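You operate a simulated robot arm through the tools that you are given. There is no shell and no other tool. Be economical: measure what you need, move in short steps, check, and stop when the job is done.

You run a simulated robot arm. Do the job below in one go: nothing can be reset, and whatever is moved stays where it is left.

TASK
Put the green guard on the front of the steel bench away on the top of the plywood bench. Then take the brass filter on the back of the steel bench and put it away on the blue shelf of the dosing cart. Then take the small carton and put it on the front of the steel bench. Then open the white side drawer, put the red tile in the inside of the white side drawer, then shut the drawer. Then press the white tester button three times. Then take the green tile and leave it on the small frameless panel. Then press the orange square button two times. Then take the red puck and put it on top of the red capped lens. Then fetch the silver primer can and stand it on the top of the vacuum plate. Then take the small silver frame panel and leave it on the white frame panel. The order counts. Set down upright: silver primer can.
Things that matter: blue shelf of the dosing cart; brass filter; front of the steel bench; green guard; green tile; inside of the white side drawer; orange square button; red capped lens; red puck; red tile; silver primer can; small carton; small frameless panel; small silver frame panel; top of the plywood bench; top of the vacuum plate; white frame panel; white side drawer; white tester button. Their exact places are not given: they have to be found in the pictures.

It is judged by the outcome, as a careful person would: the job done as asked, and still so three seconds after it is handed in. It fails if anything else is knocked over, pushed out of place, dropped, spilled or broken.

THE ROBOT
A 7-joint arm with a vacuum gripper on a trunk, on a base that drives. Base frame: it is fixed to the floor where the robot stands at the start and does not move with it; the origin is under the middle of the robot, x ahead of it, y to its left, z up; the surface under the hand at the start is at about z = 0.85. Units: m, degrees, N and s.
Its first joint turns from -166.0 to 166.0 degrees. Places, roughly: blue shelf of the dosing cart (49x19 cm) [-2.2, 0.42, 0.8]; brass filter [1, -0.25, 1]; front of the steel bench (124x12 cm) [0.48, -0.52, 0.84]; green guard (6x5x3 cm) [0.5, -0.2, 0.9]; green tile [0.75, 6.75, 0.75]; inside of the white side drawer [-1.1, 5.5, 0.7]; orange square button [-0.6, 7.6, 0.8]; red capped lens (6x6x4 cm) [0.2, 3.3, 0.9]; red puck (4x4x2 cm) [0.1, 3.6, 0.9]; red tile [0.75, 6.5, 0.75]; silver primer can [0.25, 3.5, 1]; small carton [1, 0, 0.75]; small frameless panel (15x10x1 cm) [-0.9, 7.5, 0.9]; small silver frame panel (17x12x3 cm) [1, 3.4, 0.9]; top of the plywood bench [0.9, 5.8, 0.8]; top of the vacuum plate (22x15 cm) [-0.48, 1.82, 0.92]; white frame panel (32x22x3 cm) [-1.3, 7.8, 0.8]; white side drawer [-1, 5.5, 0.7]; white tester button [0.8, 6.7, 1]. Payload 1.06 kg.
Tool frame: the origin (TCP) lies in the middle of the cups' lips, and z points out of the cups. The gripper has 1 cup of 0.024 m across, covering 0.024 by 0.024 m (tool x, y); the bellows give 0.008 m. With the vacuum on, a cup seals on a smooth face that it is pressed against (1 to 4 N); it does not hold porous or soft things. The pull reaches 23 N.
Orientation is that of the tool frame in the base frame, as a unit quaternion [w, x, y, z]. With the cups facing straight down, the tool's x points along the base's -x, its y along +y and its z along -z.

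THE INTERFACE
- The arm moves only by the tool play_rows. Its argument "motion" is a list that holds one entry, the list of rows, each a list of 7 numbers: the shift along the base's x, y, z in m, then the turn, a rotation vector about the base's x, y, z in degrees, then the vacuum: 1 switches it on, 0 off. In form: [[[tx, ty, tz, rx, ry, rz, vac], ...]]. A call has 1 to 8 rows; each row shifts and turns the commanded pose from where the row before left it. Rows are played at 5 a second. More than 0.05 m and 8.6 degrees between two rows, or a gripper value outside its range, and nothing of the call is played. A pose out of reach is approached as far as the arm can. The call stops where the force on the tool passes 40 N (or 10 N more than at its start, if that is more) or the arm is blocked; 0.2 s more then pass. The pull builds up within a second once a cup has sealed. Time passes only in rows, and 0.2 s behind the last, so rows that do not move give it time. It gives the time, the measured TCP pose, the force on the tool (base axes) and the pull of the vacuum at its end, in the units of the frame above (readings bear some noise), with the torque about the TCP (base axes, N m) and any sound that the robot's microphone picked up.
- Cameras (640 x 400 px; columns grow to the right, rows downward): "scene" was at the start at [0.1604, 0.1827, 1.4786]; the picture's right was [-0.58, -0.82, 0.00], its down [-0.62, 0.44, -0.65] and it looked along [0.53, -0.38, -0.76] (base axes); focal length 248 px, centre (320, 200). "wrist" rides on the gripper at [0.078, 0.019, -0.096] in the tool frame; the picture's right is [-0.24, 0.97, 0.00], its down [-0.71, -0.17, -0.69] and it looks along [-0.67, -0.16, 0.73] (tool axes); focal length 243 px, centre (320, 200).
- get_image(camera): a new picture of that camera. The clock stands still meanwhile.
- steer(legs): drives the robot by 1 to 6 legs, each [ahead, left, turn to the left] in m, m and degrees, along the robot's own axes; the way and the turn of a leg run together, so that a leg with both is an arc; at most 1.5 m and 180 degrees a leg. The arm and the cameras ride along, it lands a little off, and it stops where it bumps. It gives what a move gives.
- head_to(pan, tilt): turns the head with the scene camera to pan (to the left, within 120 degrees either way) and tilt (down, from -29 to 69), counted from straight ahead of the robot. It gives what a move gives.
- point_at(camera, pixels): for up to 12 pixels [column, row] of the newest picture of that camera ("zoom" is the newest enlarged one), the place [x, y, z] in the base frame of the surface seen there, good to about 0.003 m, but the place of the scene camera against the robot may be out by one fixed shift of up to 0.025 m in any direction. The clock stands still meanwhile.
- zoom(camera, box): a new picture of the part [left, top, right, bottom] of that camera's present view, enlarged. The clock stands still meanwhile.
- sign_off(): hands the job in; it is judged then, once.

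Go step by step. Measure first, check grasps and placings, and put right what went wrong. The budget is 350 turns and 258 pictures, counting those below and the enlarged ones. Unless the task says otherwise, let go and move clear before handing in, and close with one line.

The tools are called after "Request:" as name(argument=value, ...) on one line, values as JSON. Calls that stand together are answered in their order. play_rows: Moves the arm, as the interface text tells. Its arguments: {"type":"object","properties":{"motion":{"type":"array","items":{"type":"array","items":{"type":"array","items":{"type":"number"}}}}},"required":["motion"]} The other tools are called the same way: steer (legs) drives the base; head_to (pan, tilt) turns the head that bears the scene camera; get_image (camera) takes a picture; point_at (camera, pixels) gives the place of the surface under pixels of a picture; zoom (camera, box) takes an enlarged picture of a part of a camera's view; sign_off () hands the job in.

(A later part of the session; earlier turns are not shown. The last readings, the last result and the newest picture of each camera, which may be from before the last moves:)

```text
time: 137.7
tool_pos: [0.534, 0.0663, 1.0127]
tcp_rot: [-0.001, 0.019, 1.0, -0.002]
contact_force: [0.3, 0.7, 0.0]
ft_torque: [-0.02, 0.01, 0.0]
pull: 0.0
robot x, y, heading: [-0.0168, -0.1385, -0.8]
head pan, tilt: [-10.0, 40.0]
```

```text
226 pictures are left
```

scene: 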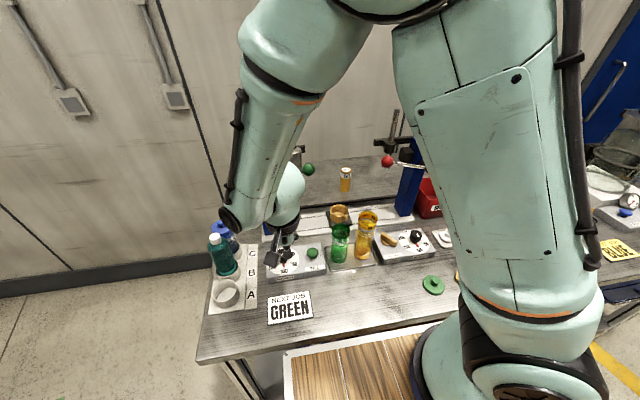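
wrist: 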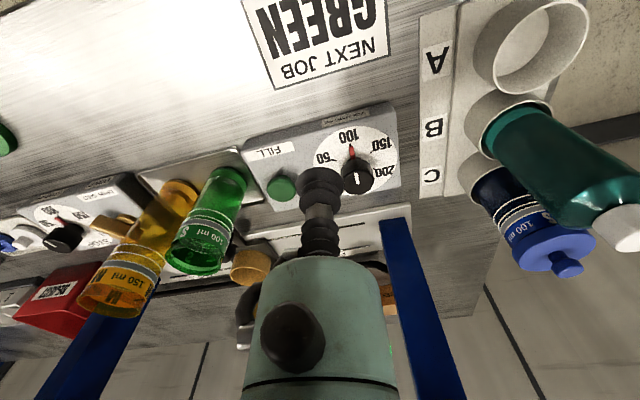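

The levers (balls at z ≈ 1.14, x ≈ 0.70) flank the way to the back. I'll raise the tool well above and clear the view to map them.

Request:
play_rows(motion=[[[0, -0.01, 0.045, 0, 0, 0, 0], [0, -0.02, 0.045, 0, 0, 0, 0], [0, -0.02, 0.045, 0, 0, 0, 0], [0, -0.02, 0.045, 0, 0, 0, 0], [0, -0.02, 0.045, 0, 0, 0, 0], [0, -0.02, 0.045, 0, 0, 0, 0], [0, -0.02, 0.045, 0, 0, 0, 0], [0, -0.02, 0.045, 0, 0, 0, 0]]])

Request:
get_image(camera="scene")

Request:
get_image(camera="wrist")

```text
time: 139.5
tool_pos: [0.5331, -0.0839, 1.3737]
tcp_rot: [-0.001, 0.018, 1.0, -0.002]
contact_force: [-0.4, 0.4, 0.1]
ft_torque: [0.0, -0.01, -0.03]
pull: 0.0
robot x, y, heading: [-0.0209, -0.1333, -0.6]
head pan, tilt: [-10.0, 40.0]
```

```text
225 pictures are left
```

scene: 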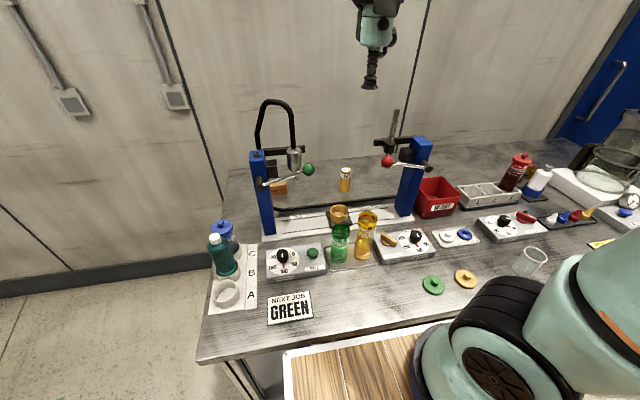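

```text
224 pictures are left
```

wrist: 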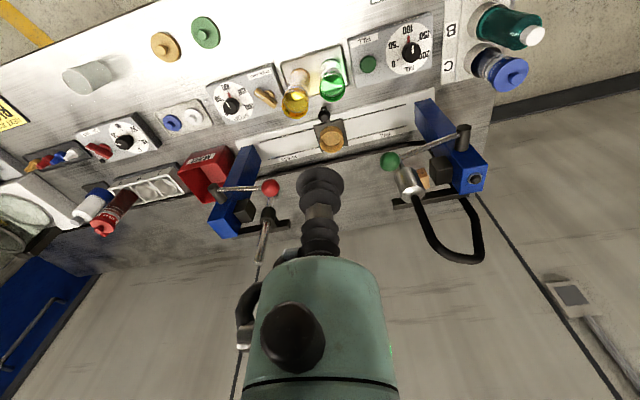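

Now everything's in view: filter at scene (346,180), carton at (280,186), the two posts and levers. Measuring them.

Request:
zoom(camera="scene", box=[230, 90, 460, 240])

Request:
point_at(camera="scene", pixels=[[346, 171], [346, 182], [280, 186], [308, 169], [387, 161], [257, 155], [265, 102], [293, 158], [421, 143], [395, 115], [380, 143], [402, 175]])

```text
2.67 times, centred on (345, 165) of scene
```

zoom: 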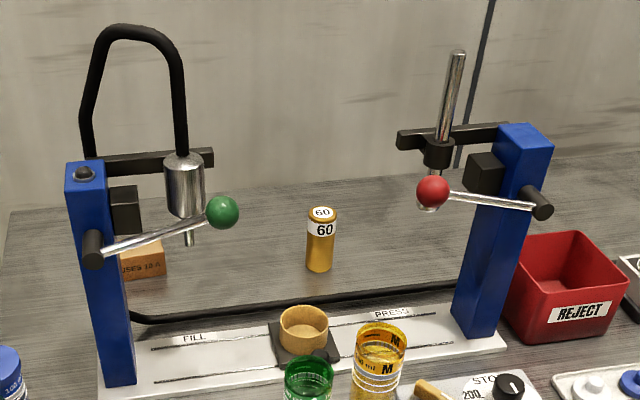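

```text
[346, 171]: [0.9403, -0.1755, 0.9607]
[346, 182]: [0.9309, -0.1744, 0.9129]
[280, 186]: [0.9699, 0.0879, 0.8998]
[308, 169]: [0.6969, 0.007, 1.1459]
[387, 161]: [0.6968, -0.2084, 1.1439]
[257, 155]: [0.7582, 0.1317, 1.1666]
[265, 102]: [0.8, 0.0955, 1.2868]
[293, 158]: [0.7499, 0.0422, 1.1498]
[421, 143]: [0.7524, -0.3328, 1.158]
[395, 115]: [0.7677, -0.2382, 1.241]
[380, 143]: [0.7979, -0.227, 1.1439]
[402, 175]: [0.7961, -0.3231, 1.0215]
```

The filter top is at [0.94,-0.175,0.961]. I need to know how much closer the base can get, so I'm measuring the bench's front edge and my deck edge.

Request:
point_at(camera="scene", pixels=[[300, 344], [200, 360], [285, 352], [350, 330], [320, 300], [290, 350], [300, 346]])

Request:
zoom(camera="scene", box=[180, 280, 440, 400])

```text
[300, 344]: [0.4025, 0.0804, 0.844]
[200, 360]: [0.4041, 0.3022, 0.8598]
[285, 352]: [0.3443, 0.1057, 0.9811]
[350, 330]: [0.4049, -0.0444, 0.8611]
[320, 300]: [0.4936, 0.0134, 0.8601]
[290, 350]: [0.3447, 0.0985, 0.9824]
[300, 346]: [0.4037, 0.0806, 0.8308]
```

```text
2.46 times, centred on (310, 340) of scene
```

zoom: 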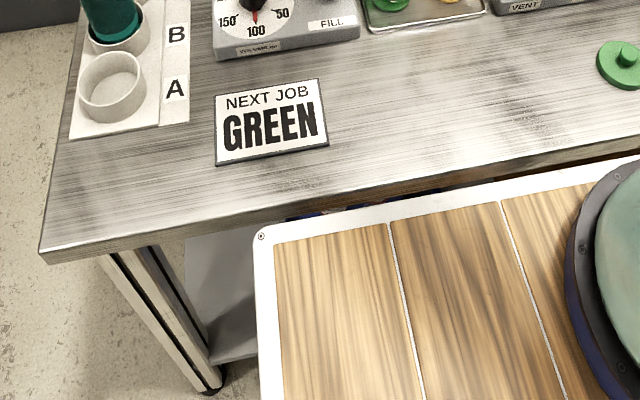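

There's 6 cm of gap to the bench. I'll shift 0.10 left and 0.035 ahead, so the filter is 0.94 m away and approached between the two presses.

Request:
steer(legs=[[0.035, 0.1, 0]])

Request:
play_rows(motion=[[[0.045, -0.01, 0, 0, 0, 0, 0], [0.045, -0.01, 0, 0, 0, 0, 0], [0.045, -0.01, 0, 0, 0, 0, 0], [0.045, -0.01, 0, 0, 0, 0, 0], [0.045, -0.01, 0, 0, 0, 0, 0], [0.045, -0.01, 0, 0, 0, 0, 0], [0.045, -0.01, 0, 0, 0, 0, 0]]])

Request:
get_image(camera="scene")

Request:
get_image(camera="wrist")

```text
time: 140.7
tool_pos: [0.5694, 0.0144, 1.3737]
tcp_rot: [-0.001, 0.018, 1.0, -0.002]
contact_force: [-0.7, 0.1, 0.0]
ft_torque: [-0.01, -0.04, 0.04]
pull: 0.1
robot x, y, heading: [0.0157, -0.0388, -0.4]
head pan, tilt: [-10.0, 40.0]
```

```text
time: 142.3
tool_pos: [0.8832, -0.0512, 1.3777]
tcp_rot: [-0.001, 0.018, 1.0, -0.001]
contact_force: [-0.4, -0.2, 0.1]
ft_torque: [0.01, -0.05, 0.01]
pull: 0.0
robot x, y, heading: [0.0176, -0.0392, -0.3]
head pan, tilt: [-10.0, 40.0]
```

```text
221 pictures are left
```

scene: 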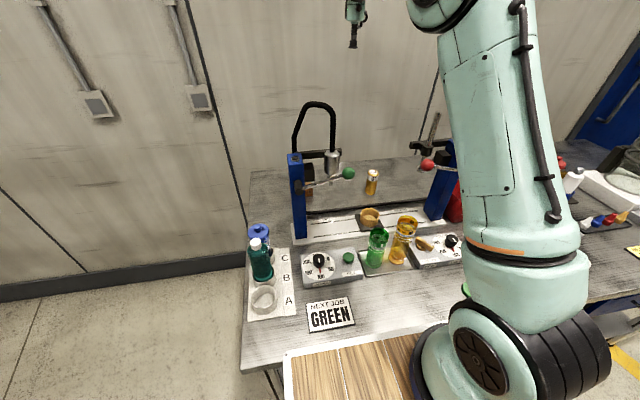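

```text
220 pictures are left
```

wrist: 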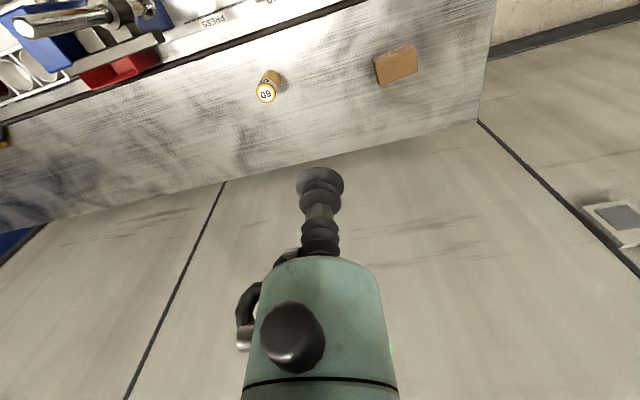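

Good overhead view: filter at wrist (266,92), carton at (396,65). Measuring both accurately.

Request:
zoom(camera="wrist", box=[240, 60, 300, 110])

Request:
point_at(camera="zoom", pixels=[[265, 340], [330, 170], [285, 340], [285, 290], [285, 380]])

Request:
point_at(camera="wrist", pixels=[[266, 95], [396, 63], [380, 62], [412, 60], [395, 82], [385, 82], [416, 74]])

```text
8.00 times, centred on (270, 85) of wrist
```

zoom: 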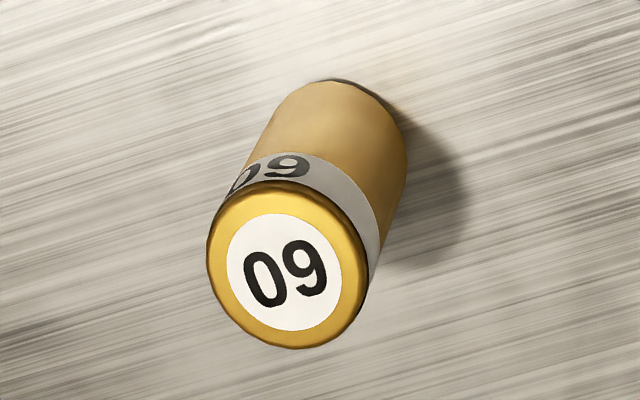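

```text
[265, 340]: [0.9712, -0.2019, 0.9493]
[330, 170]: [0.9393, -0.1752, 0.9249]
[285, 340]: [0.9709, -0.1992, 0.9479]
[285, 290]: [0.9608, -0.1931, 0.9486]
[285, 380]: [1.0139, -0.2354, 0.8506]
```

```text
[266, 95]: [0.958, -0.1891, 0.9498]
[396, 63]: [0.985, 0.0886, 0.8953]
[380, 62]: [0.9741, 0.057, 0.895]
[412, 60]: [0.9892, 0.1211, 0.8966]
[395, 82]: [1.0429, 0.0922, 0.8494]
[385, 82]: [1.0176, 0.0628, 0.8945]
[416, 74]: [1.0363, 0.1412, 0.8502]
```

The filter's top centre is [0.956,-0.191,0.949]. Moving over it and down to z ≈ 1.15 first, then checking clearance.

Request:
play_rows(motion=[[[0.018, -0.035, 0, 0, 0, 0, 0], [0.018, -0.035, 0, 0, 0, 0, 0], [0.018, -0.035, 0, 0, 0, 0, 0], [0.019, -0.035, 0, 0, 0, 0, 0], [0, 0, -0.05, 0, 0, 0, 0], [0, 0, -0.05, 0, 0, 0, 0], [0, 0, -0.05, 0, 0, 0, 0], [0, 0, -0.05, 0, 0, 0, 0]]])

Request:
get_image(camera="scene")

Request:
get_image(camera="wrist")

```text
time: 144.1
tool_pos: [0.9476, -0.1761, 1.1726]
tcp_rot: [0.0, 0.017, 1.0, -0.001]
contact_force: [0.2, -0.9, -0.3]
ft_torque: [0.02, -0.05, 0.02]
pull: 0.1
out of reach, approached as far as the arm can: row 4
robot x, y, heading: [0.0169, -0.038, -0.3]
head pan, tilt: [-10.0, 40.0]
```

```text
218 pictures are left
```

scene: 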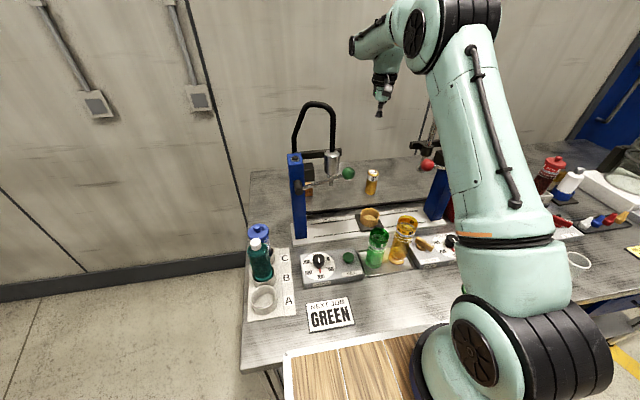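

```text
217 pictures are left
```

wrist: 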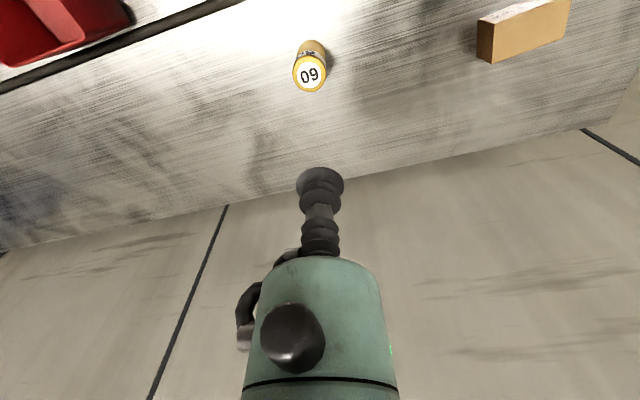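

The arm stays clear of the presses; reach was just limiting up high. Re-measuring the filter and carton from here.

Request:
point_at(camera="wrist", pixels=[[309, 74], [298, 77], [321, 73], [309, 62], [309, 87], [520, 15], [500, 18], [555, 3]])

```text
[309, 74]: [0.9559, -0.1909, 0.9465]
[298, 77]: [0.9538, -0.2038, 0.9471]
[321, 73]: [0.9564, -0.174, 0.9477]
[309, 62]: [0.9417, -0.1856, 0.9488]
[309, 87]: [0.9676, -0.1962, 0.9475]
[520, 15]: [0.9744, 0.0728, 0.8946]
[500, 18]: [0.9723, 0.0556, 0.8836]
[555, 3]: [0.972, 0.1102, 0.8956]
```

Top centre [0.955,-0.190,0.9475]. Descending to about 2 cm above.

Request:
play_rows(motion=[[[0.0, 0, -0.045, 0, 0, 0, 0], [0.0, 0, -0.045, 0, 0, 0, 0], [0.004, -0.007, -0.045, 0, 0, 0, 0], [0.003, -0.006, -0.045, 0, 0, 0, 0], [0, 0, -0.02, 0, 0, 0, 0], [0, 0, 0, 0, 0, 0, 0]]])

Request:
get_image(camera="wrist")

```text
time: 145.5
tool_pos: [0.9537, -0.1881, 0.9749]
tcp_rot: [-0.001, 0.018, 1.0, -0.002]
contact_force: [-0.2, -0.1, 0.1]
ft_torque: [-0.01, 0.01, 0.03]
pull: 0.1
robot x, y, heading: [0.0201, -0.0399, -0.3]
head pan, tilt: [-10.0, 40.0]
```

```text
216 pictures are left
```

wrist: 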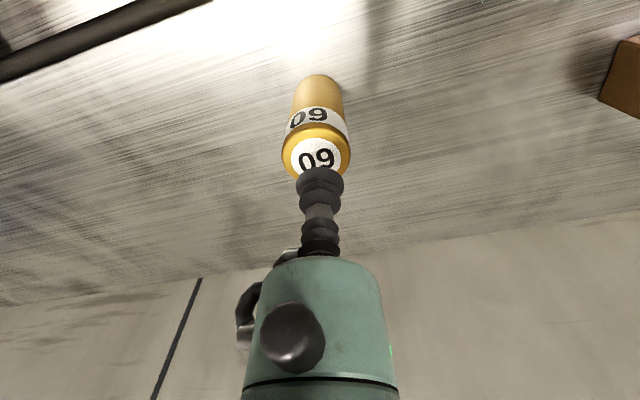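

The cup is lined up over the "60" face (316,155). Pressing on with vacuum.

Request:
play_rows(motion=[[[0, 0, -0.02, 0, 0, 0, 1], [0, 0, -0.006, 0, 0, 0, 1], [0, 0, -0.003, 0, 0, 0, 1], [0, 0, -0.001, 0, 0, 0, 1], [0, 0, 0, 0, 0, 0, 1], [0, 0, 0, 0, 0, 0, 1]]])

```text
time: 146.9
tool_pos: [0.9541, -0.1911, 0.9459]
tcp_rot: [-0.001, 0.018, 1.0, -0.002]
contact_force: [-2.6, 2.7, 13.0]
ft_torque: [0.07, -0.03, 0.01]
pull: 23.0
robot x, y, heading: [0.0179, -0.0356, -0.4]
head pan, tilt: [-10.0, 40.0]
```

Sealed at 23 N. Lifting high before bringing it back between the presses.

Request:
play_rows(motion=[[[0, 0, 0.03, 0, 0, 0, 1], [0, 0, 0.045, 0, 0, 0, 1], [0, 0, 0.045, 0, 0, 0, 1], [-0.01, 0.015, 0.045, 0, 0, 0, 1], [-0.01, 0.015, 0.045, 0, 0, 0, 1], [-0.01, 0.015, 0.045, 0, 0, 0, 1], [-0.01, 0.015, 0.045, 0, 0, 0, 1], [-0.01, 0.015, 0.045, 0, 0, 0, 1]]])

Request:
play_rows(motion=[[[0, 0.01, 0.045, 0, 0, 0, 1], [-0.045, 0, 0.02, 0, 0, 0, 1], [-0.045, 0, 0, 0, 0, 0, 1], [-0.045, 0, 0, 0, 0, 0, 1], [-0.045, 0, 0, 0, 0, 0, 1], [-0.045, 0, 0, 0, 0, 0, 1], [-0.045, 0, 0, 0, 0, 0, 1], [-0.045, 0, 0, 0, 0, 0, 1]]])

Request:
get_image(camera="scene")

```text
time: 148.7
tool_pos: [0.9048, -0.1146, 1.2892]
tcp_rot: [-0.002, 0.018, 1.0, -0.002]
contact_force: [0.1, -0.2, -1.8]
ft_torque: [0.02, 0.01, 0.0]
pull: 22.9
robot x, y, heading: [0.0146, -0.0396, -0.5]
head pan, tilt: [-10.0, 40.0]
```

```text
time: 150.5
tool_pos: [0.5872, -0.1037, 1.3564]
tcp_rot: [-0.002, 0.017, 1.0, -0.001]
contact_force: [0.7, -0.8, -0.8]
ft_torque: [0.02, 0.01, 0.0]
pull: 23.0
robot x, y, heading: [0.0187, -0.0371, -0.4]
head pan, tilt: [-10.0, 40.0]
```

```text
215 pictures are left
```

scene: 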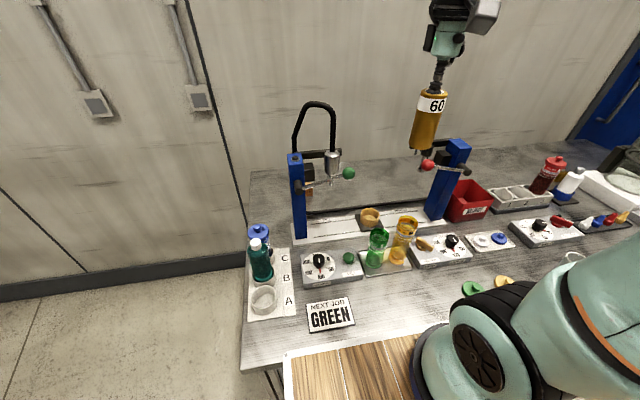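

Filter secure. Backing away and turning to look at the dosing cart behind.

Request:
steer(legs=[[-0.6, 0, 0], [0, 0.1, 175]])

Request:
head_to(pan=0, tilt=30)

Request:
get_image(camera="scene")

Request:
point_at(camera="scene", pixels=[[320, 200], [250, 220], [450, 200], [200, 200], [420, 250], [300, 300], [400, 300], [350, 260], [500, 250], [350, 150]])

```text
time: 161.0
tool_pos: [-1.2095, 0.0791, 1.3561]
tcp_rot: [-0.001, 0.999, -0.055, 0.002]
contact_force: [-0.8, 0.2, -0.8]
ft_torque: [-0.01, -0.01, -0.01]
pull: 22.5
robot x, y, heading: [-0.6475, -0.0335, 175.3]
head pan, tilt: [-10.0, 40.0]
cut short: leg 2
```

```text
time: 161.8
tool_pos: [-1.2103, 0.0782, 1.3559]
tcp_rot: [-0.002, 0.998, -0.055, 0.002]
contact_force: [0.7, -0.6, -0.3]
ft_torque: [-0.04, -0.02, 0.04]
pull: 23.0
robot x, y, heading: [-0.6488, -0.0305, 175.3]
head pan, tilt: [0.0, 30.0]
```

```text
214 pictures are left
```

scene: 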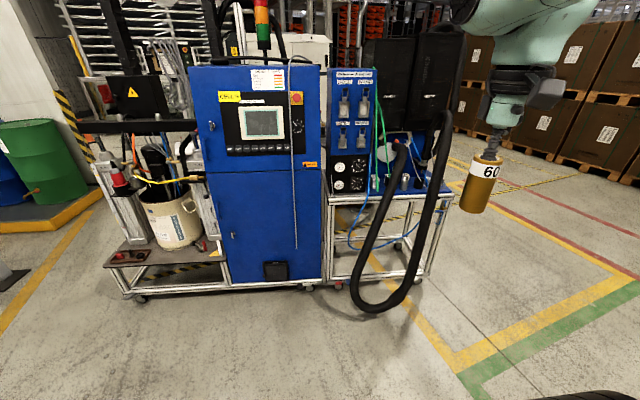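

```text
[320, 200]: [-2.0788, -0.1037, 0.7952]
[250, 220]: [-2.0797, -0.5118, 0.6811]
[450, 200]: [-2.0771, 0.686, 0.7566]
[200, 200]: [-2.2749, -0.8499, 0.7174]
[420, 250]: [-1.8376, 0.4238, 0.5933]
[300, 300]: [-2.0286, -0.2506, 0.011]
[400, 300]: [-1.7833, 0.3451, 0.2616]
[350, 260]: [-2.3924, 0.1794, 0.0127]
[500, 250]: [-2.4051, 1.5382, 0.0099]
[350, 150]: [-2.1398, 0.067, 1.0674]
```

The right-hand cart module has a blue shelf around (410,185), with a dangling black hose in front. Enlarging.

Request:
zoom(camera="scene", box=[310, 60, 480, 310])

Request:
point_at(camera="scene", pixels=[[440, 190], [420, 178], [430, 192], [405, 182], [400, 192], [385, 180], [375, 190], [440, 120], [402, 150], [365, 310], [410, 250]])

```text
1.60 times, centred on (395, 185) of scene
```

zoom: 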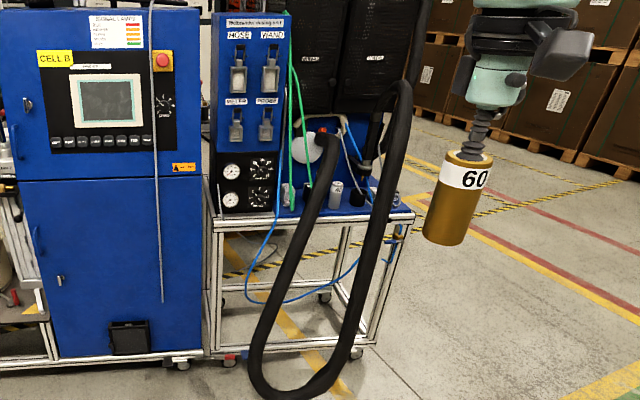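

```text
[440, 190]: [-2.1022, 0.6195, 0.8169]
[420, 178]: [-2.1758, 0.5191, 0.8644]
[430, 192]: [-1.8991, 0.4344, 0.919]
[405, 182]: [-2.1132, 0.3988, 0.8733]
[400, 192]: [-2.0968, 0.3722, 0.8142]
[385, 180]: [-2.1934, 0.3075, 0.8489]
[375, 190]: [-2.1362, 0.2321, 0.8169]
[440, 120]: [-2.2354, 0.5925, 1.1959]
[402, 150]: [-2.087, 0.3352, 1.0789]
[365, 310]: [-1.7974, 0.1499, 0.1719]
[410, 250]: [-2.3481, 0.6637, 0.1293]
```

The shelf is at z ≈ 0.816 with a hose dangling in front, so I'll approach from its open right-hand end (y ≈ 0.66), from the floor at about [-2.15,1.5]. Driving round.

Request:
steer(legs=[[0, 0, -85], [0, 0.7, 0], [1.4, 0, 0]])

Request:
head_to(pan=90, tilt=30)

Request:
get_image(camera="scene")

Request:
point_at(camera="scene", pixels=[[320, 200], [250, 220], [450, 200], [200, 200], [150, 250], [100, 200], [400, 300], [50, 260], [500, 250], [350, 150]])

```text
time: 175.9
tool_pos: [-1.3673, 1.9402, 1.3552]
tcp_rot: [0.0, 0.713, -0.701, 0.003]
contact_force: [0.3, 0.9, -1.3]
ft_torque: [-0.01, -0.03, 0.02]
pull: 22.9
robot x, y, heading: [-1.4086, 1.3686, 92.7]
head pan, tilt: [0.0, 30.0]
```

```text
time: 177.5
tool_pos: [-1.3682, 1.9412, 1.3555]
tcp_rot: [0.0, 0.714, -0.701, 0.002]
contact_force: [1.0, 0.3, -1.0]
ft_torque: [-0.04, -0.01, 0.0]
pull: 22.8
robot x, y, heading: [-1.4064, 1.368, 92.6]
head pan, tilt: [90.0, 30.0]
```

```text
212 pictures are left
```

scene: 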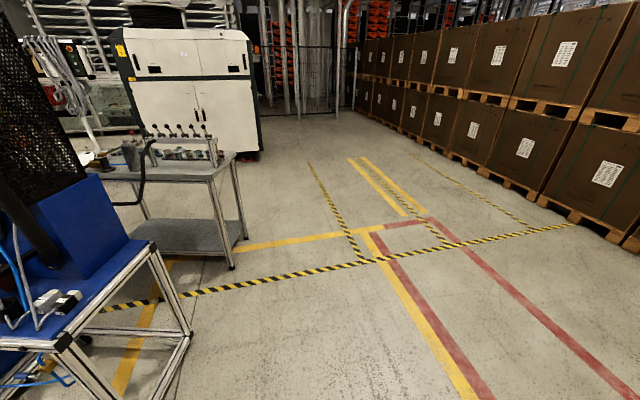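

```text
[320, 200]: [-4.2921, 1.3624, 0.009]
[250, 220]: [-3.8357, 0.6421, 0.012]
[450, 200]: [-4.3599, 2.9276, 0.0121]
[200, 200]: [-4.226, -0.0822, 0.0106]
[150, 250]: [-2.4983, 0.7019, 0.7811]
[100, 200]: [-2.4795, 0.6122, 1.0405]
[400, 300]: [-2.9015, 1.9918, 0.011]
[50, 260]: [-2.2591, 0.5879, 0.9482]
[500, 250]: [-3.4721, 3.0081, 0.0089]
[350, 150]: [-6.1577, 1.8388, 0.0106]
```

Floor is clear there. Turning to face the cart's end and sliding across.

Request:
steer(legs=[[0, 0, 177], [0, -0.75, 0]])

Request:
head_to(pan=-5, tilt=45)

Request:
get_image(camera="scene")

Request:
get_image(camera="wrist")

```text
time: 188.8
tool_pos: [-2.246, 0.8252, 1.3566]
tcp_rot: [-0.003, 0.73, 0.684, 0.0]
contact_force: [-0.1, 0.2, -1.0]
ft_torque: [-0.03, 0.0, 0.0]
pull: 22.7
robot x, y, heading: [-2.1633, 1.3983, -92.2]
head pan, tilt: [90.0, 30.0]
```

```text
time: 190.5
tool_pos: [-2.246, 0.8258, 1.3551]
tcp_rot: [-0.003, 0.73, 0.684, 0.0]
contact_force: [0.2, -0.1, -1.5]
ft_torque: [-0.02, 0.02, -0.07]
pull: 22.4
robot x, y, heading: [-2.158, 1.3918, -92.0]
head pan, tilt: [-5.0, 45.0]
```

```text
211 pictures are left
```

scene: 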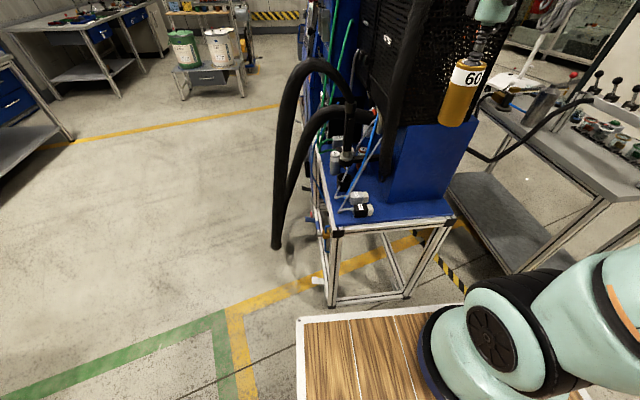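

```text
210 pictures are left
```

wrist: 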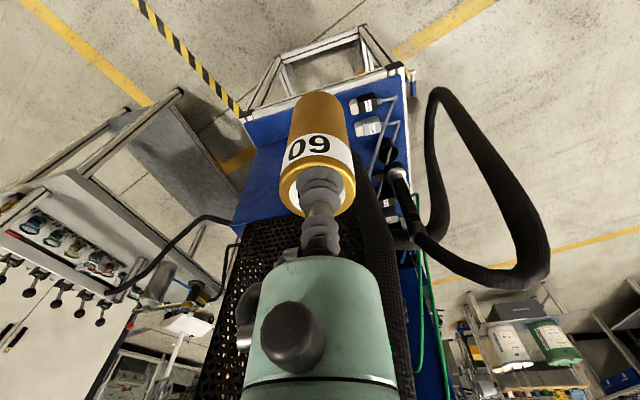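

Request:
zoom(camera="scene", box=[270, 100, 480, 240])

Request:
point_at(camera="scene", pixels=[[330, 227], [445, 213], [390, 210], [345, 215], [420, 160], [361, 197], [363, 210], [335, 200], [345, 160], [452, 212], [332, 218]])

Request:
point_at(camera="wrist", pixels=[[370, 90], [300, 95], [370, 125], [370, 103], [260, 150], [395, 80], [255, 115]])

```text
2.86 times, centred on (375, 170) of scene
```

zoom: 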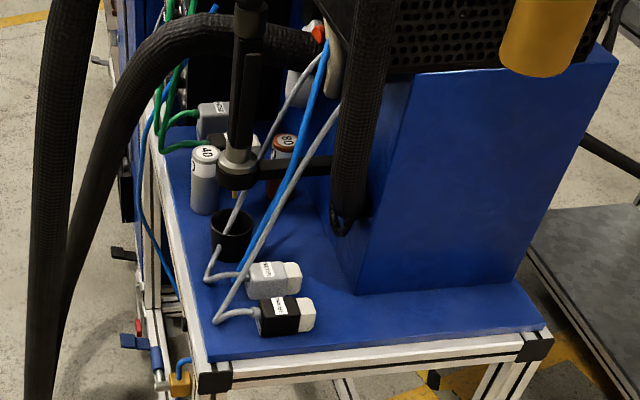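

```text
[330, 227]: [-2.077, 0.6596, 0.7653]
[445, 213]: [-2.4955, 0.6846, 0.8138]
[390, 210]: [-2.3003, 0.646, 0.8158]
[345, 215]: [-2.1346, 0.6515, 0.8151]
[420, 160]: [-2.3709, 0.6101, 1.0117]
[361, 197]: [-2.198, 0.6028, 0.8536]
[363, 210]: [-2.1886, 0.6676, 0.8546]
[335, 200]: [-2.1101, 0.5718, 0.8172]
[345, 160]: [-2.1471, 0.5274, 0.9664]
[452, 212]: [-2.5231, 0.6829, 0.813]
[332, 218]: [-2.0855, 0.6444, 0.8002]
```

```text
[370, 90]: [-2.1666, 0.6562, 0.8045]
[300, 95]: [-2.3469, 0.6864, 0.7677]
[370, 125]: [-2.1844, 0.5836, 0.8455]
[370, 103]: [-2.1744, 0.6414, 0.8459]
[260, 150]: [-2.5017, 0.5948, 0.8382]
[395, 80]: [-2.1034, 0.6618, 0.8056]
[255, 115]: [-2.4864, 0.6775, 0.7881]
```

The strip already holds two similar filters, a cup and two connectors with cables. There's a free blue patch right of the connectors at zoom (345,320); measuring its borders.

Request:
point_at(camera="zoom", pixels=[[315, 315], [312, 330], [300, 280], [355, 292], [345, 285], [330, 280], [350, 345], [340, 320], [325, 300], [380, 310], [360, 320], [400, 345]])

Request:
zoom(camera="scene", box=[335, 170, 415, 225])

```text
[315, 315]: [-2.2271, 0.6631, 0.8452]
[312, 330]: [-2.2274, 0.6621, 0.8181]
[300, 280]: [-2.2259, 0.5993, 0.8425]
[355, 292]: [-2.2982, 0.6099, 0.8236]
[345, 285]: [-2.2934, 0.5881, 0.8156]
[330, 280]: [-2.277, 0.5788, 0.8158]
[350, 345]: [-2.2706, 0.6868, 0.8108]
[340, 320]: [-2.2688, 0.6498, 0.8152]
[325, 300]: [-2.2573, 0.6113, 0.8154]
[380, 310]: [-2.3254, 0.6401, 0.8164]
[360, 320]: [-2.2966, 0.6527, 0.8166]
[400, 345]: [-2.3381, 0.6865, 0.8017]
```

```text
7.27 times, centred on (375, 198) of scene
```

zoom: 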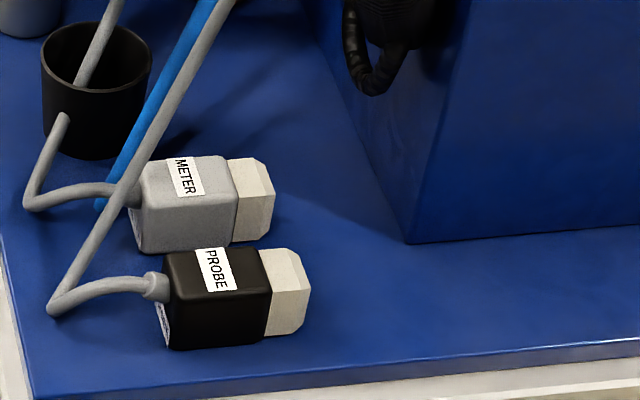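

The free patch is about 7 cm wide between the connectors and the housing corner. Before lowering there I'm checking the hose and grille next to the tool's path.

Request:
point_at(camera="scene", pixels=[[397, 150], [405, 100], [410, 60], [385, 175], [380, 120], [425, 100], [420, 30], [440, 130], [350, 100], [352, 150], [400, 125]])

Request:
point_at(camera="wrist", pixels=[[380, 240], [370, 190], [390, 320], [280, 260], [300, 210], [250, 190], [275, 130], [395, 175], [410, 235]])

```text
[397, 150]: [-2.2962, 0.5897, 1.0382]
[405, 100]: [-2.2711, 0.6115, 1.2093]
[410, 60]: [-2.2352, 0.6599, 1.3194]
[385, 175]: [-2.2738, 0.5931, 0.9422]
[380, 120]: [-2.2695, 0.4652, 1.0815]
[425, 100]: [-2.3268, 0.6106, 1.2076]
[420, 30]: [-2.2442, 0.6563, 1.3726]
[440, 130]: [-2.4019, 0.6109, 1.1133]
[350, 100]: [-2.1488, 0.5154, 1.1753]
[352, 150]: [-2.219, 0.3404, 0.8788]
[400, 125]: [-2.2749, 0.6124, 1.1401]
```

```text
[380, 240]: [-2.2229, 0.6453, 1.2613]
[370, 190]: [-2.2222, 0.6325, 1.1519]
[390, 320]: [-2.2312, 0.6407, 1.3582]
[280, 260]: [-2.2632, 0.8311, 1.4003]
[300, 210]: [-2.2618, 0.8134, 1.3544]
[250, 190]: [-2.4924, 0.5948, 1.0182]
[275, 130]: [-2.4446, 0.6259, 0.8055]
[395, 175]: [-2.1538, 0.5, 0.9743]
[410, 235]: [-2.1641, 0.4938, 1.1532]
```

A thick hose occupies x ≈ -2.22…-2.29, y up to 0.66 at z 1.2–1.3, so a vertical tool won't fit at that patch. I'll look at the shelf from the front and above for a better spot.

Request:
steer(legs=[[0, 0.8, 0], [0, 0, -90], [0, 0.9, 0]])

Request:
head_to(pan=-10, tilt=35)

Request:
get_image(camera="scene")

Request:
get_image(camera="wrist")

```text
time: 203.0
tool_pos: [-2.0069, 0.5822, 1.356]
tcp_rot: [-0.001, 0.998, -0.06, 0.002]
contact_force: [0.8, -0.3, -1.5]
ft_torque: [0.0, -0.01, 0.01]
pull: 23.4
robot x, y, heading: [-1.4426, 0.4665, 174.6]
head pan, tilt: [-5.0, 45.0]
```

```text
time: 203.7
tool_pos: [-2.0063, 0.5809, 1.3548]
tcp_rot: [-0.001, 0.998, -0.06, 0.002]
contact_force: [-0.3, 0.5, -1.7]
ft_torque: [0.0, -0.02, 0.02]
pull: 22.5
robot x, y, heading: [-1.4445, 0.4661, 174.7]
head pan, tilt: [-10.0, 35.0]
```

```text
207 pictures are left
```

scene: 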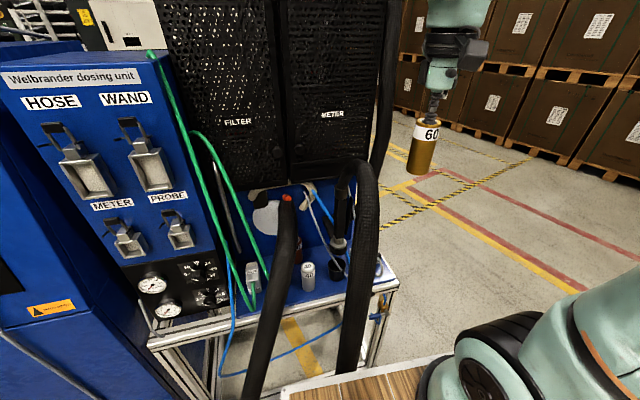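

```text
206 pictures are left
```

wrist: 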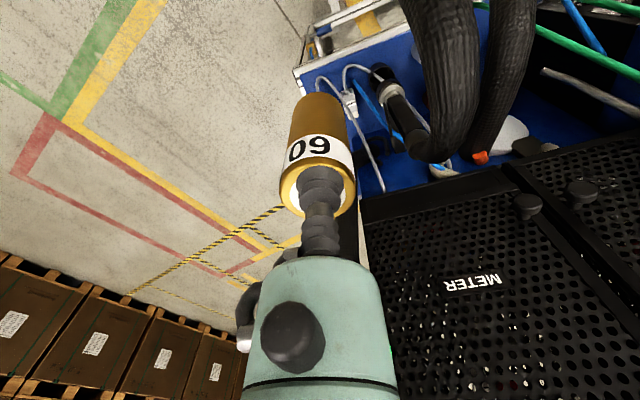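

My deck is very near the drooping hose, so I'll back up 10 cm, then enlarge the shelf.

Request:
steer(legs=[[-0.1, 0.1, 0]])

Request:
zoom(camera="scene", box=[200, 160, 420, 320])

Request:
get_image(camera="wrist")

```text
time: 205.0
tool_pos: [-1.9158, 0.4757, 1.3553]
tcp_rot: [-0.002, 0.998, -0.061, 0.002]
contact_force: [0.0, -0.4, -1.8]
ft_torque: [0.02, 0.01, 0.01]
pull: 22.1
robot x, y, heading: [-1.3551, 0.3553, 174.6]
head pan, tilt: [-10.0, 35.0]
```

```text
2.50 times, centred on (310, 240) of scene
```

zoom: 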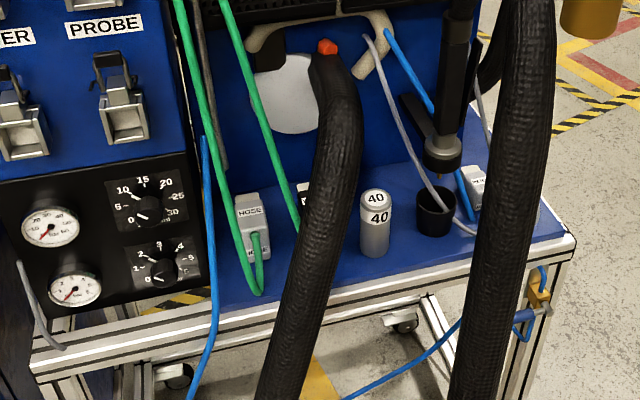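

```text
204 pictures are left
```

wrist: 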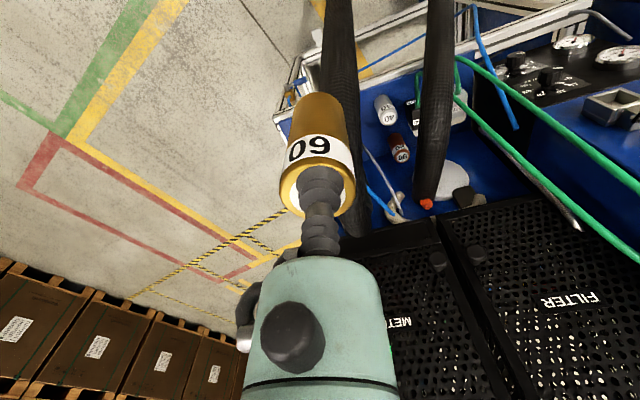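

From the front the shelf shows a bare blue area between filter 40 and the black cup (zoom (405,235)) and right along the front edge. Measuring these.

Request:
point_at(camera="zoom", pixels=[[405, 235], [400, 200], [376, 190], [373, 250], [435, 190], [435, 235], [430, 270], [440, 150], [330, 80], [345, 150], [310, 280], [515, 150]])

Request:
point_at(camera="zoom", pixels=[[500, 300], [445, 60], [455, 20], [470, 250], [540, 220], [410, 270], [400, 165], [525, 40], [260, 210], [300, 200], [250, 290], [340, 270]])

Request:
zoom(camera="wrist", box=[340, 60, 480, 240])

```text
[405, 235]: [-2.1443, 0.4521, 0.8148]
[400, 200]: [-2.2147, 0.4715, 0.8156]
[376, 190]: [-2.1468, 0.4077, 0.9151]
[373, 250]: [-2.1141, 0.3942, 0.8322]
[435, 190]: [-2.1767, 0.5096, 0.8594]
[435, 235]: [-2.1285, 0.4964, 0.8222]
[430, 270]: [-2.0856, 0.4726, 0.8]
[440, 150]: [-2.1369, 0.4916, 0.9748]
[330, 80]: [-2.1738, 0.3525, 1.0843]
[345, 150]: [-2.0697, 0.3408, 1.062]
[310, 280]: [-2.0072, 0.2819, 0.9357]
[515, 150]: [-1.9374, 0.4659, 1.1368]
```

```text
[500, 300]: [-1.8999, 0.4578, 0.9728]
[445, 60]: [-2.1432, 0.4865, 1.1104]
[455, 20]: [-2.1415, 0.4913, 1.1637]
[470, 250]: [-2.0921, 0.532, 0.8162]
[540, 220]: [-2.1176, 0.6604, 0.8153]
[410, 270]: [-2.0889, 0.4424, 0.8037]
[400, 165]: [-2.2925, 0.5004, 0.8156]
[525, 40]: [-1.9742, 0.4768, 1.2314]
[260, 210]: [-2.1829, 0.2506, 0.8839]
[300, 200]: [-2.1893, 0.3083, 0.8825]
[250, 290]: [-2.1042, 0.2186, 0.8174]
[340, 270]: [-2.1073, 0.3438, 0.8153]
```

```text
2.22 times, centred on (410, 150) of wrist
```

zoom: 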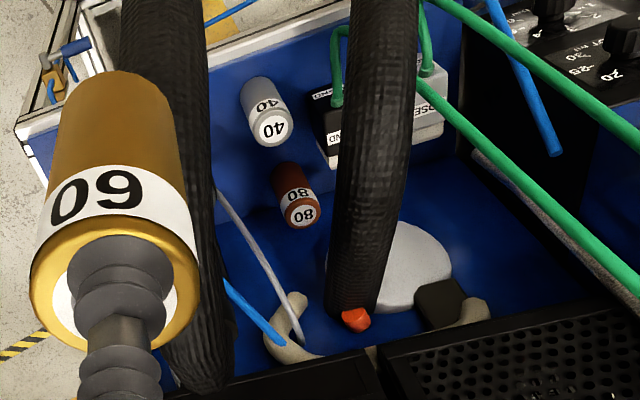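

Filter 40 stands at about [-2.15,0.415], the dispensing gun at [-2.145,0.50]. A promising spot is just behind, near [-2.215,0.455]; I'm checking the bracket and cables around it.

Request:
zoom(camera="scene", box=[290, 150, 400, 260])

Request:
point_at(camera="wrist", pixels=[[391, 118], [405, 153], [386, 108], [372, 165], [385, 195], [402, 215], [365, 190], [425, 203], [372, 130], [390, 175], [460, 170]])

```text
3.64 times, centred on (345, 205) of scene
```

zoom: 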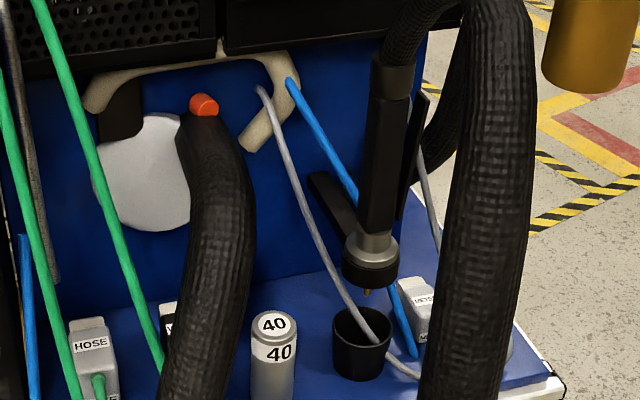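

```text
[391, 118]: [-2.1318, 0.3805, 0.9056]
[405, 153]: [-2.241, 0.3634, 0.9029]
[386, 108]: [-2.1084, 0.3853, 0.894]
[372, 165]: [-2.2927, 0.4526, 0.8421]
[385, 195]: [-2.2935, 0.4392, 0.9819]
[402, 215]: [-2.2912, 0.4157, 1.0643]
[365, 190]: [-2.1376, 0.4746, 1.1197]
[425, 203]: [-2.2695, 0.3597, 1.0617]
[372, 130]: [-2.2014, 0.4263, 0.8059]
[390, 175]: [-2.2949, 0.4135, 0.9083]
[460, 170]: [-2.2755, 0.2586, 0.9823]
```

Wrist readings: filters 40 at [-2.132,0.381], 80 at [-2.241,0.363], gun at [-2.137,0.475]. I need the cables' run across that gap.

Request:
point_at(camera="zoom", pixels=[[262, 95], [285, 155], [300, 200], [318, 245], [335, 280], [350, 305], [372, 338], [295, 90], [325, 140], [350, 190], [320, 185], [345, 225]])

Request:
point_at(camera="zoom", pixels=[[305, 310], [320, 290], [280, 290], [275, 320], [255, 145], [205, 105], [370, 250], [385, 120], [390, 50], [390, 310], [480, 20], [230, 250]])

```text
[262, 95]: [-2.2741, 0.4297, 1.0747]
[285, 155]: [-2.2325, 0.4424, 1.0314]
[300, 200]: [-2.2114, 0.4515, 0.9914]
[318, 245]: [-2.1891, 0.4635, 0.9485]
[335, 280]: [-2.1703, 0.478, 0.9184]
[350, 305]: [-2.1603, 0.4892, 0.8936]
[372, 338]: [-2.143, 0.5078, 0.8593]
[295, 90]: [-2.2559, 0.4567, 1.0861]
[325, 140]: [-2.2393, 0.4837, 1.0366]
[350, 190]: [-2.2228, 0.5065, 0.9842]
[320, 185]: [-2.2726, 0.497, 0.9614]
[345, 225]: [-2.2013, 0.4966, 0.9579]
```

```text
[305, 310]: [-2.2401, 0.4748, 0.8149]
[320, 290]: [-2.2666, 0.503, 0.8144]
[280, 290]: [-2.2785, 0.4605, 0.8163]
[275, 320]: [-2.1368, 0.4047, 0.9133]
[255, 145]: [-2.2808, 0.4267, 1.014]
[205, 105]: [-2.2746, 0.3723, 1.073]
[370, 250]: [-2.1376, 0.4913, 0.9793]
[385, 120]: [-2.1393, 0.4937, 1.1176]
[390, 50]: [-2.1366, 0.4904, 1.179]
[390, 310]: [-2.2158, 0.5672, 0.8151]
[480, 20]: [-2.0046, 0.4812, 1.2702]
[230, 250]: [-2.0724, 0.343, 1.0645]
```

A grey cable crosses that gap at z ≈ 0.95–1.03, so clearances are tight. I'll look at the real girth of my gripper to judge what fits.

Request:
zoom(camera="scene", box=[350, 0, 640, 190])

Request:
point_at(camera="zoom", pixels=[[330, 100], [300, 150], [240, 150], [240, 100], [370, 100], [240, 40], [330, 30], [230, 200], [215, 290], [210, 340]])

```text
2.11 times, centred on (495, 95) of scene
```

zoom: 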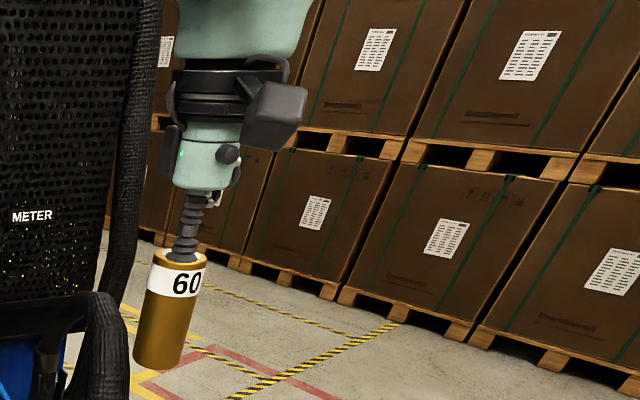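

```text
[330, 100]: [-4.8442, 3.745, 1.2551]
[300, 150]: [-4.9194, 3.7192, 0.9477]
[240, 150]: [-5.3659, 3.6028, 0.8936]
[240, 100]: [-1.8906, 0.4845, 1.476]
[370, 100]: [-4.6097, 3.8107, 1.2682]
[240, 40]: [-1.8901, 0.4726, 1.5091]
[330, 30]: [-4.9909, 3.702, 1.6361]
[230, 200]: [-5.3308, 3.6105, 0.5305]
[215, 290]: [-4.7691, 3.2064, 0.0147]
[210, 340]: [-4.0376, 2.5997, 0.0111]
```

The gripper is slim (r ≈ 2.5 cm) for its first 9 cm, then about 4–6 cm, so the best choice is the patch at the cart's open end, with the tool leaning about 12° toward the robot to clear the thick hose. Driving back round to that end.

Request:
steer(legs=[[0.08, -1.0, 0], [0, 0, 95], [0, -0.85, 0]])

Request:
get_image(camera="wrist")

```text
time: 218.4
tool_pos: [-2.253, 0.8059, 1.3552]
tcp_rot: [-0.003, 0.722, 0.692, 0.0]
contact_force: [-0.6, 0.1, -1.3]
ft_torque: [0.03, -0.02, 0.0]
pull: 22.8
robot x, y, heading: [-2.1811, 1.3761, -90.7]
head pan, tilt: [-10.0, 35.0]
```

```text
200 pictures are left
```

wrist: 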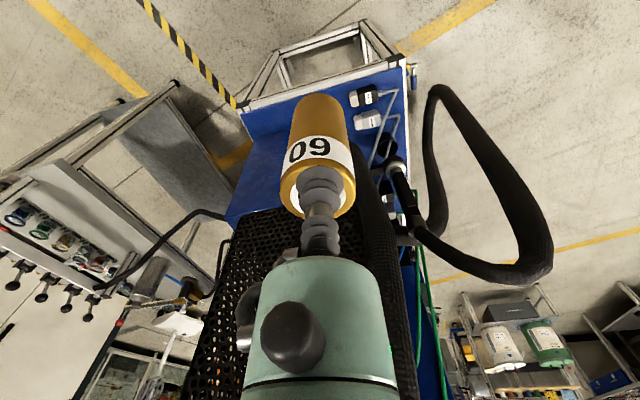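

I'll shift the tool 15 cm toward -x so the held filter doesn't hide the spot, then measure it.

Request:
play_rows(motion=[[[-0.04, 0.02, 0, 0, 0, 0, 1], [-0.04, 0.02, 0, 0, 0, 0, 1], [-0.04, 0.02, 0, 0, 0, 0, 1], [-0.03, 0.02, 0, 0, 0, 0, 1], [0, 0, -0.04, 0, 0, 0, 1], [0, 0, -0.04, 0, 0, 0, 1], [0, 0, 0, 0, 0, 0, 1]]])

Request:
zoom(camera="wrist", box=[320, 20, 520, 180])

```text
time: 220.0
tool_pos: [-2.4024, 0.8843, 1.2767]
tcp_rot: [-0.002, 0.722, 0.692, 0.0]
contact_force: [0.1, 0.1, -0.5]
ft_torque: [0.02, 0.01, 0.02]
pull: 23.1
robot x, y, heading: [-2.1834, 1.3789, -90.9]
head pan, tilt: [-10.0, 35.0]
```

```text
2.50 times, centred on (420, 100) of wrist
```

zoom: 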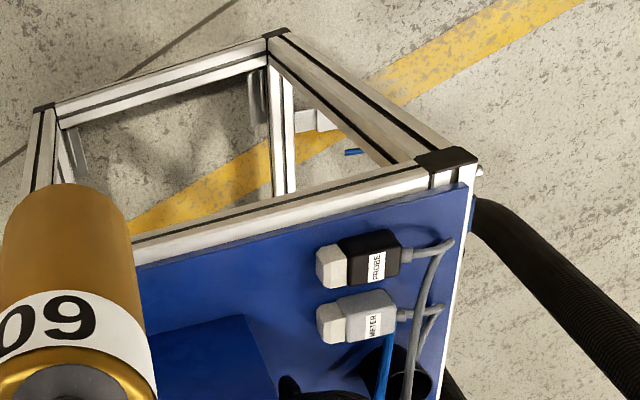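

Request:
point_at(camera="zoom", pixels=[[300, 255], [300, 230], [260, 260], [320, 265], [320, 320], [250, 320], [275, 320], [300, 290], [290, 385], [200, 330], [445, 185], [340, 370]])

Request:
point_at(camera="wrist", pixels=[[413, 178], [420, 200], [425, 230], [425, 260], [430, 290], [405, 180], [395, 170], [400, 200]])

Request:
get_image(camera="wrist")

```text
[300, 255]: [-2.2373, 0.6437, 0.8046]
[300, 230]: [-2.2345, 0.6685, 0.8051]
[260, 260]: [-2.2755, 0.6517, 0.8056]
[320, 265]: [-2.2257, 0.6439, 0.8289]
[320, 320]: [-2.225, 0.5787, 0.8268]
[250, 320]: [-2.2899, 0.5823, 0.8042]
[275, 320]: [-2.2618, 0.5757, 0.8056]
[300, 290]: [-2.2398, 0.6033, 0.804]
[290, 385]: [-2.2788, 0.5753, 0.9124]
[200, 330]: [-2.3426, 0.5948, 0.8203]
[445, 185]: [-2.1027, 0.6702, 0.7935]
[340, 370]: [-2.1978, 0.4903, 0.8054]
```

```text
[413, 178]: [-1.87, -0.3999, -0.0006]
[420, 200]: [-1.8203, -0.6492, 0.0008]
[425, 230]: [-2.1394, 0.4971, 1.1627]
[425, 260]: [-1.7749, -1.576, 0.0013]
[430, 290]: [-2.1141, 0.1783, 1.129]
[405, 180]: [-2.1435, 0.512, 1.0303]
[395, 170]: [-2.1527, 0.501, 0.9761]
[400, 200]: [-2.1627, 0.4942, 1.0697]
```

```text
198 pictures are left
```

wrist: 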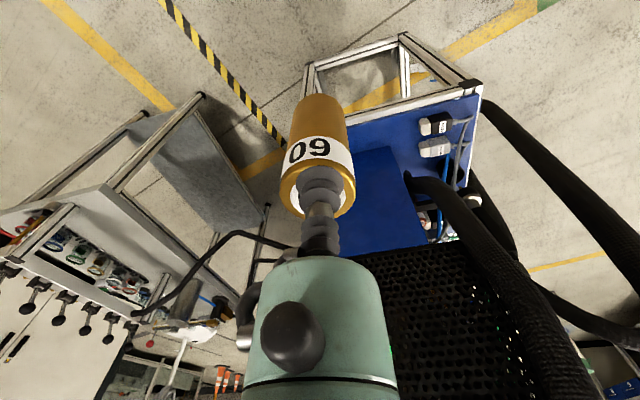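

Spot confirmed: connector ends at x ≈ -2.23, shelf edge y ≈ 0.68, housing face y ≈ 0.60. Now the thick hose's position, on this picture.

Request:
point_at(camera="wrist", pixels=[[412, 180], [430, 190], [445, 205], [460, 225], [480, 255], [505, 290], [540, 340], [440, 215], [470, 270], [500, 320]])

Request:
point_at(camera="zoom", pixels=[[270, 235], [250, 240], [260, 220], [280, 225], [245, 290], [265, 250]])

```text
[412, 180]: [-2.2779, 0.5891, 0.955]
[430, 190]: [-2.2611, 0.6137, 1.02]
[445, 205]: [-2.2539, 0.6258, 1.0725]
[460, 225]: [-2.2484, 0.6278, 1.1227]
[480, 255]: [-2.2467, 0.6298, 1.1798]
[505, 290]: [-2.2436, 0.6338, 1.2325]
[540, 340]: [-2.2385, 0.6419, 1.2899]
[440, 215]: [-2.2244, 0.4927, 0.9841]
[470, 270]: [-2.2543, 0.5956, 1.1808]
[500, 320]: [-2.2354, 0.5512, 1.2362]
```

```text
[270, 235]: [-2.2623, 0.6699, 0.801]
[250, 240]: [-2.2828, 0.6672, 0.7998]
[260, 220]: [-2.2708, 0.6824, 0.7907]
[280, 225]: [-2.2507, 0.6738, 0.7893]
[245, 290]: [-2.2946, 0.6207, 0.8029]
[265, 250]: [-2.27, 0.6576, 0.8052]
```

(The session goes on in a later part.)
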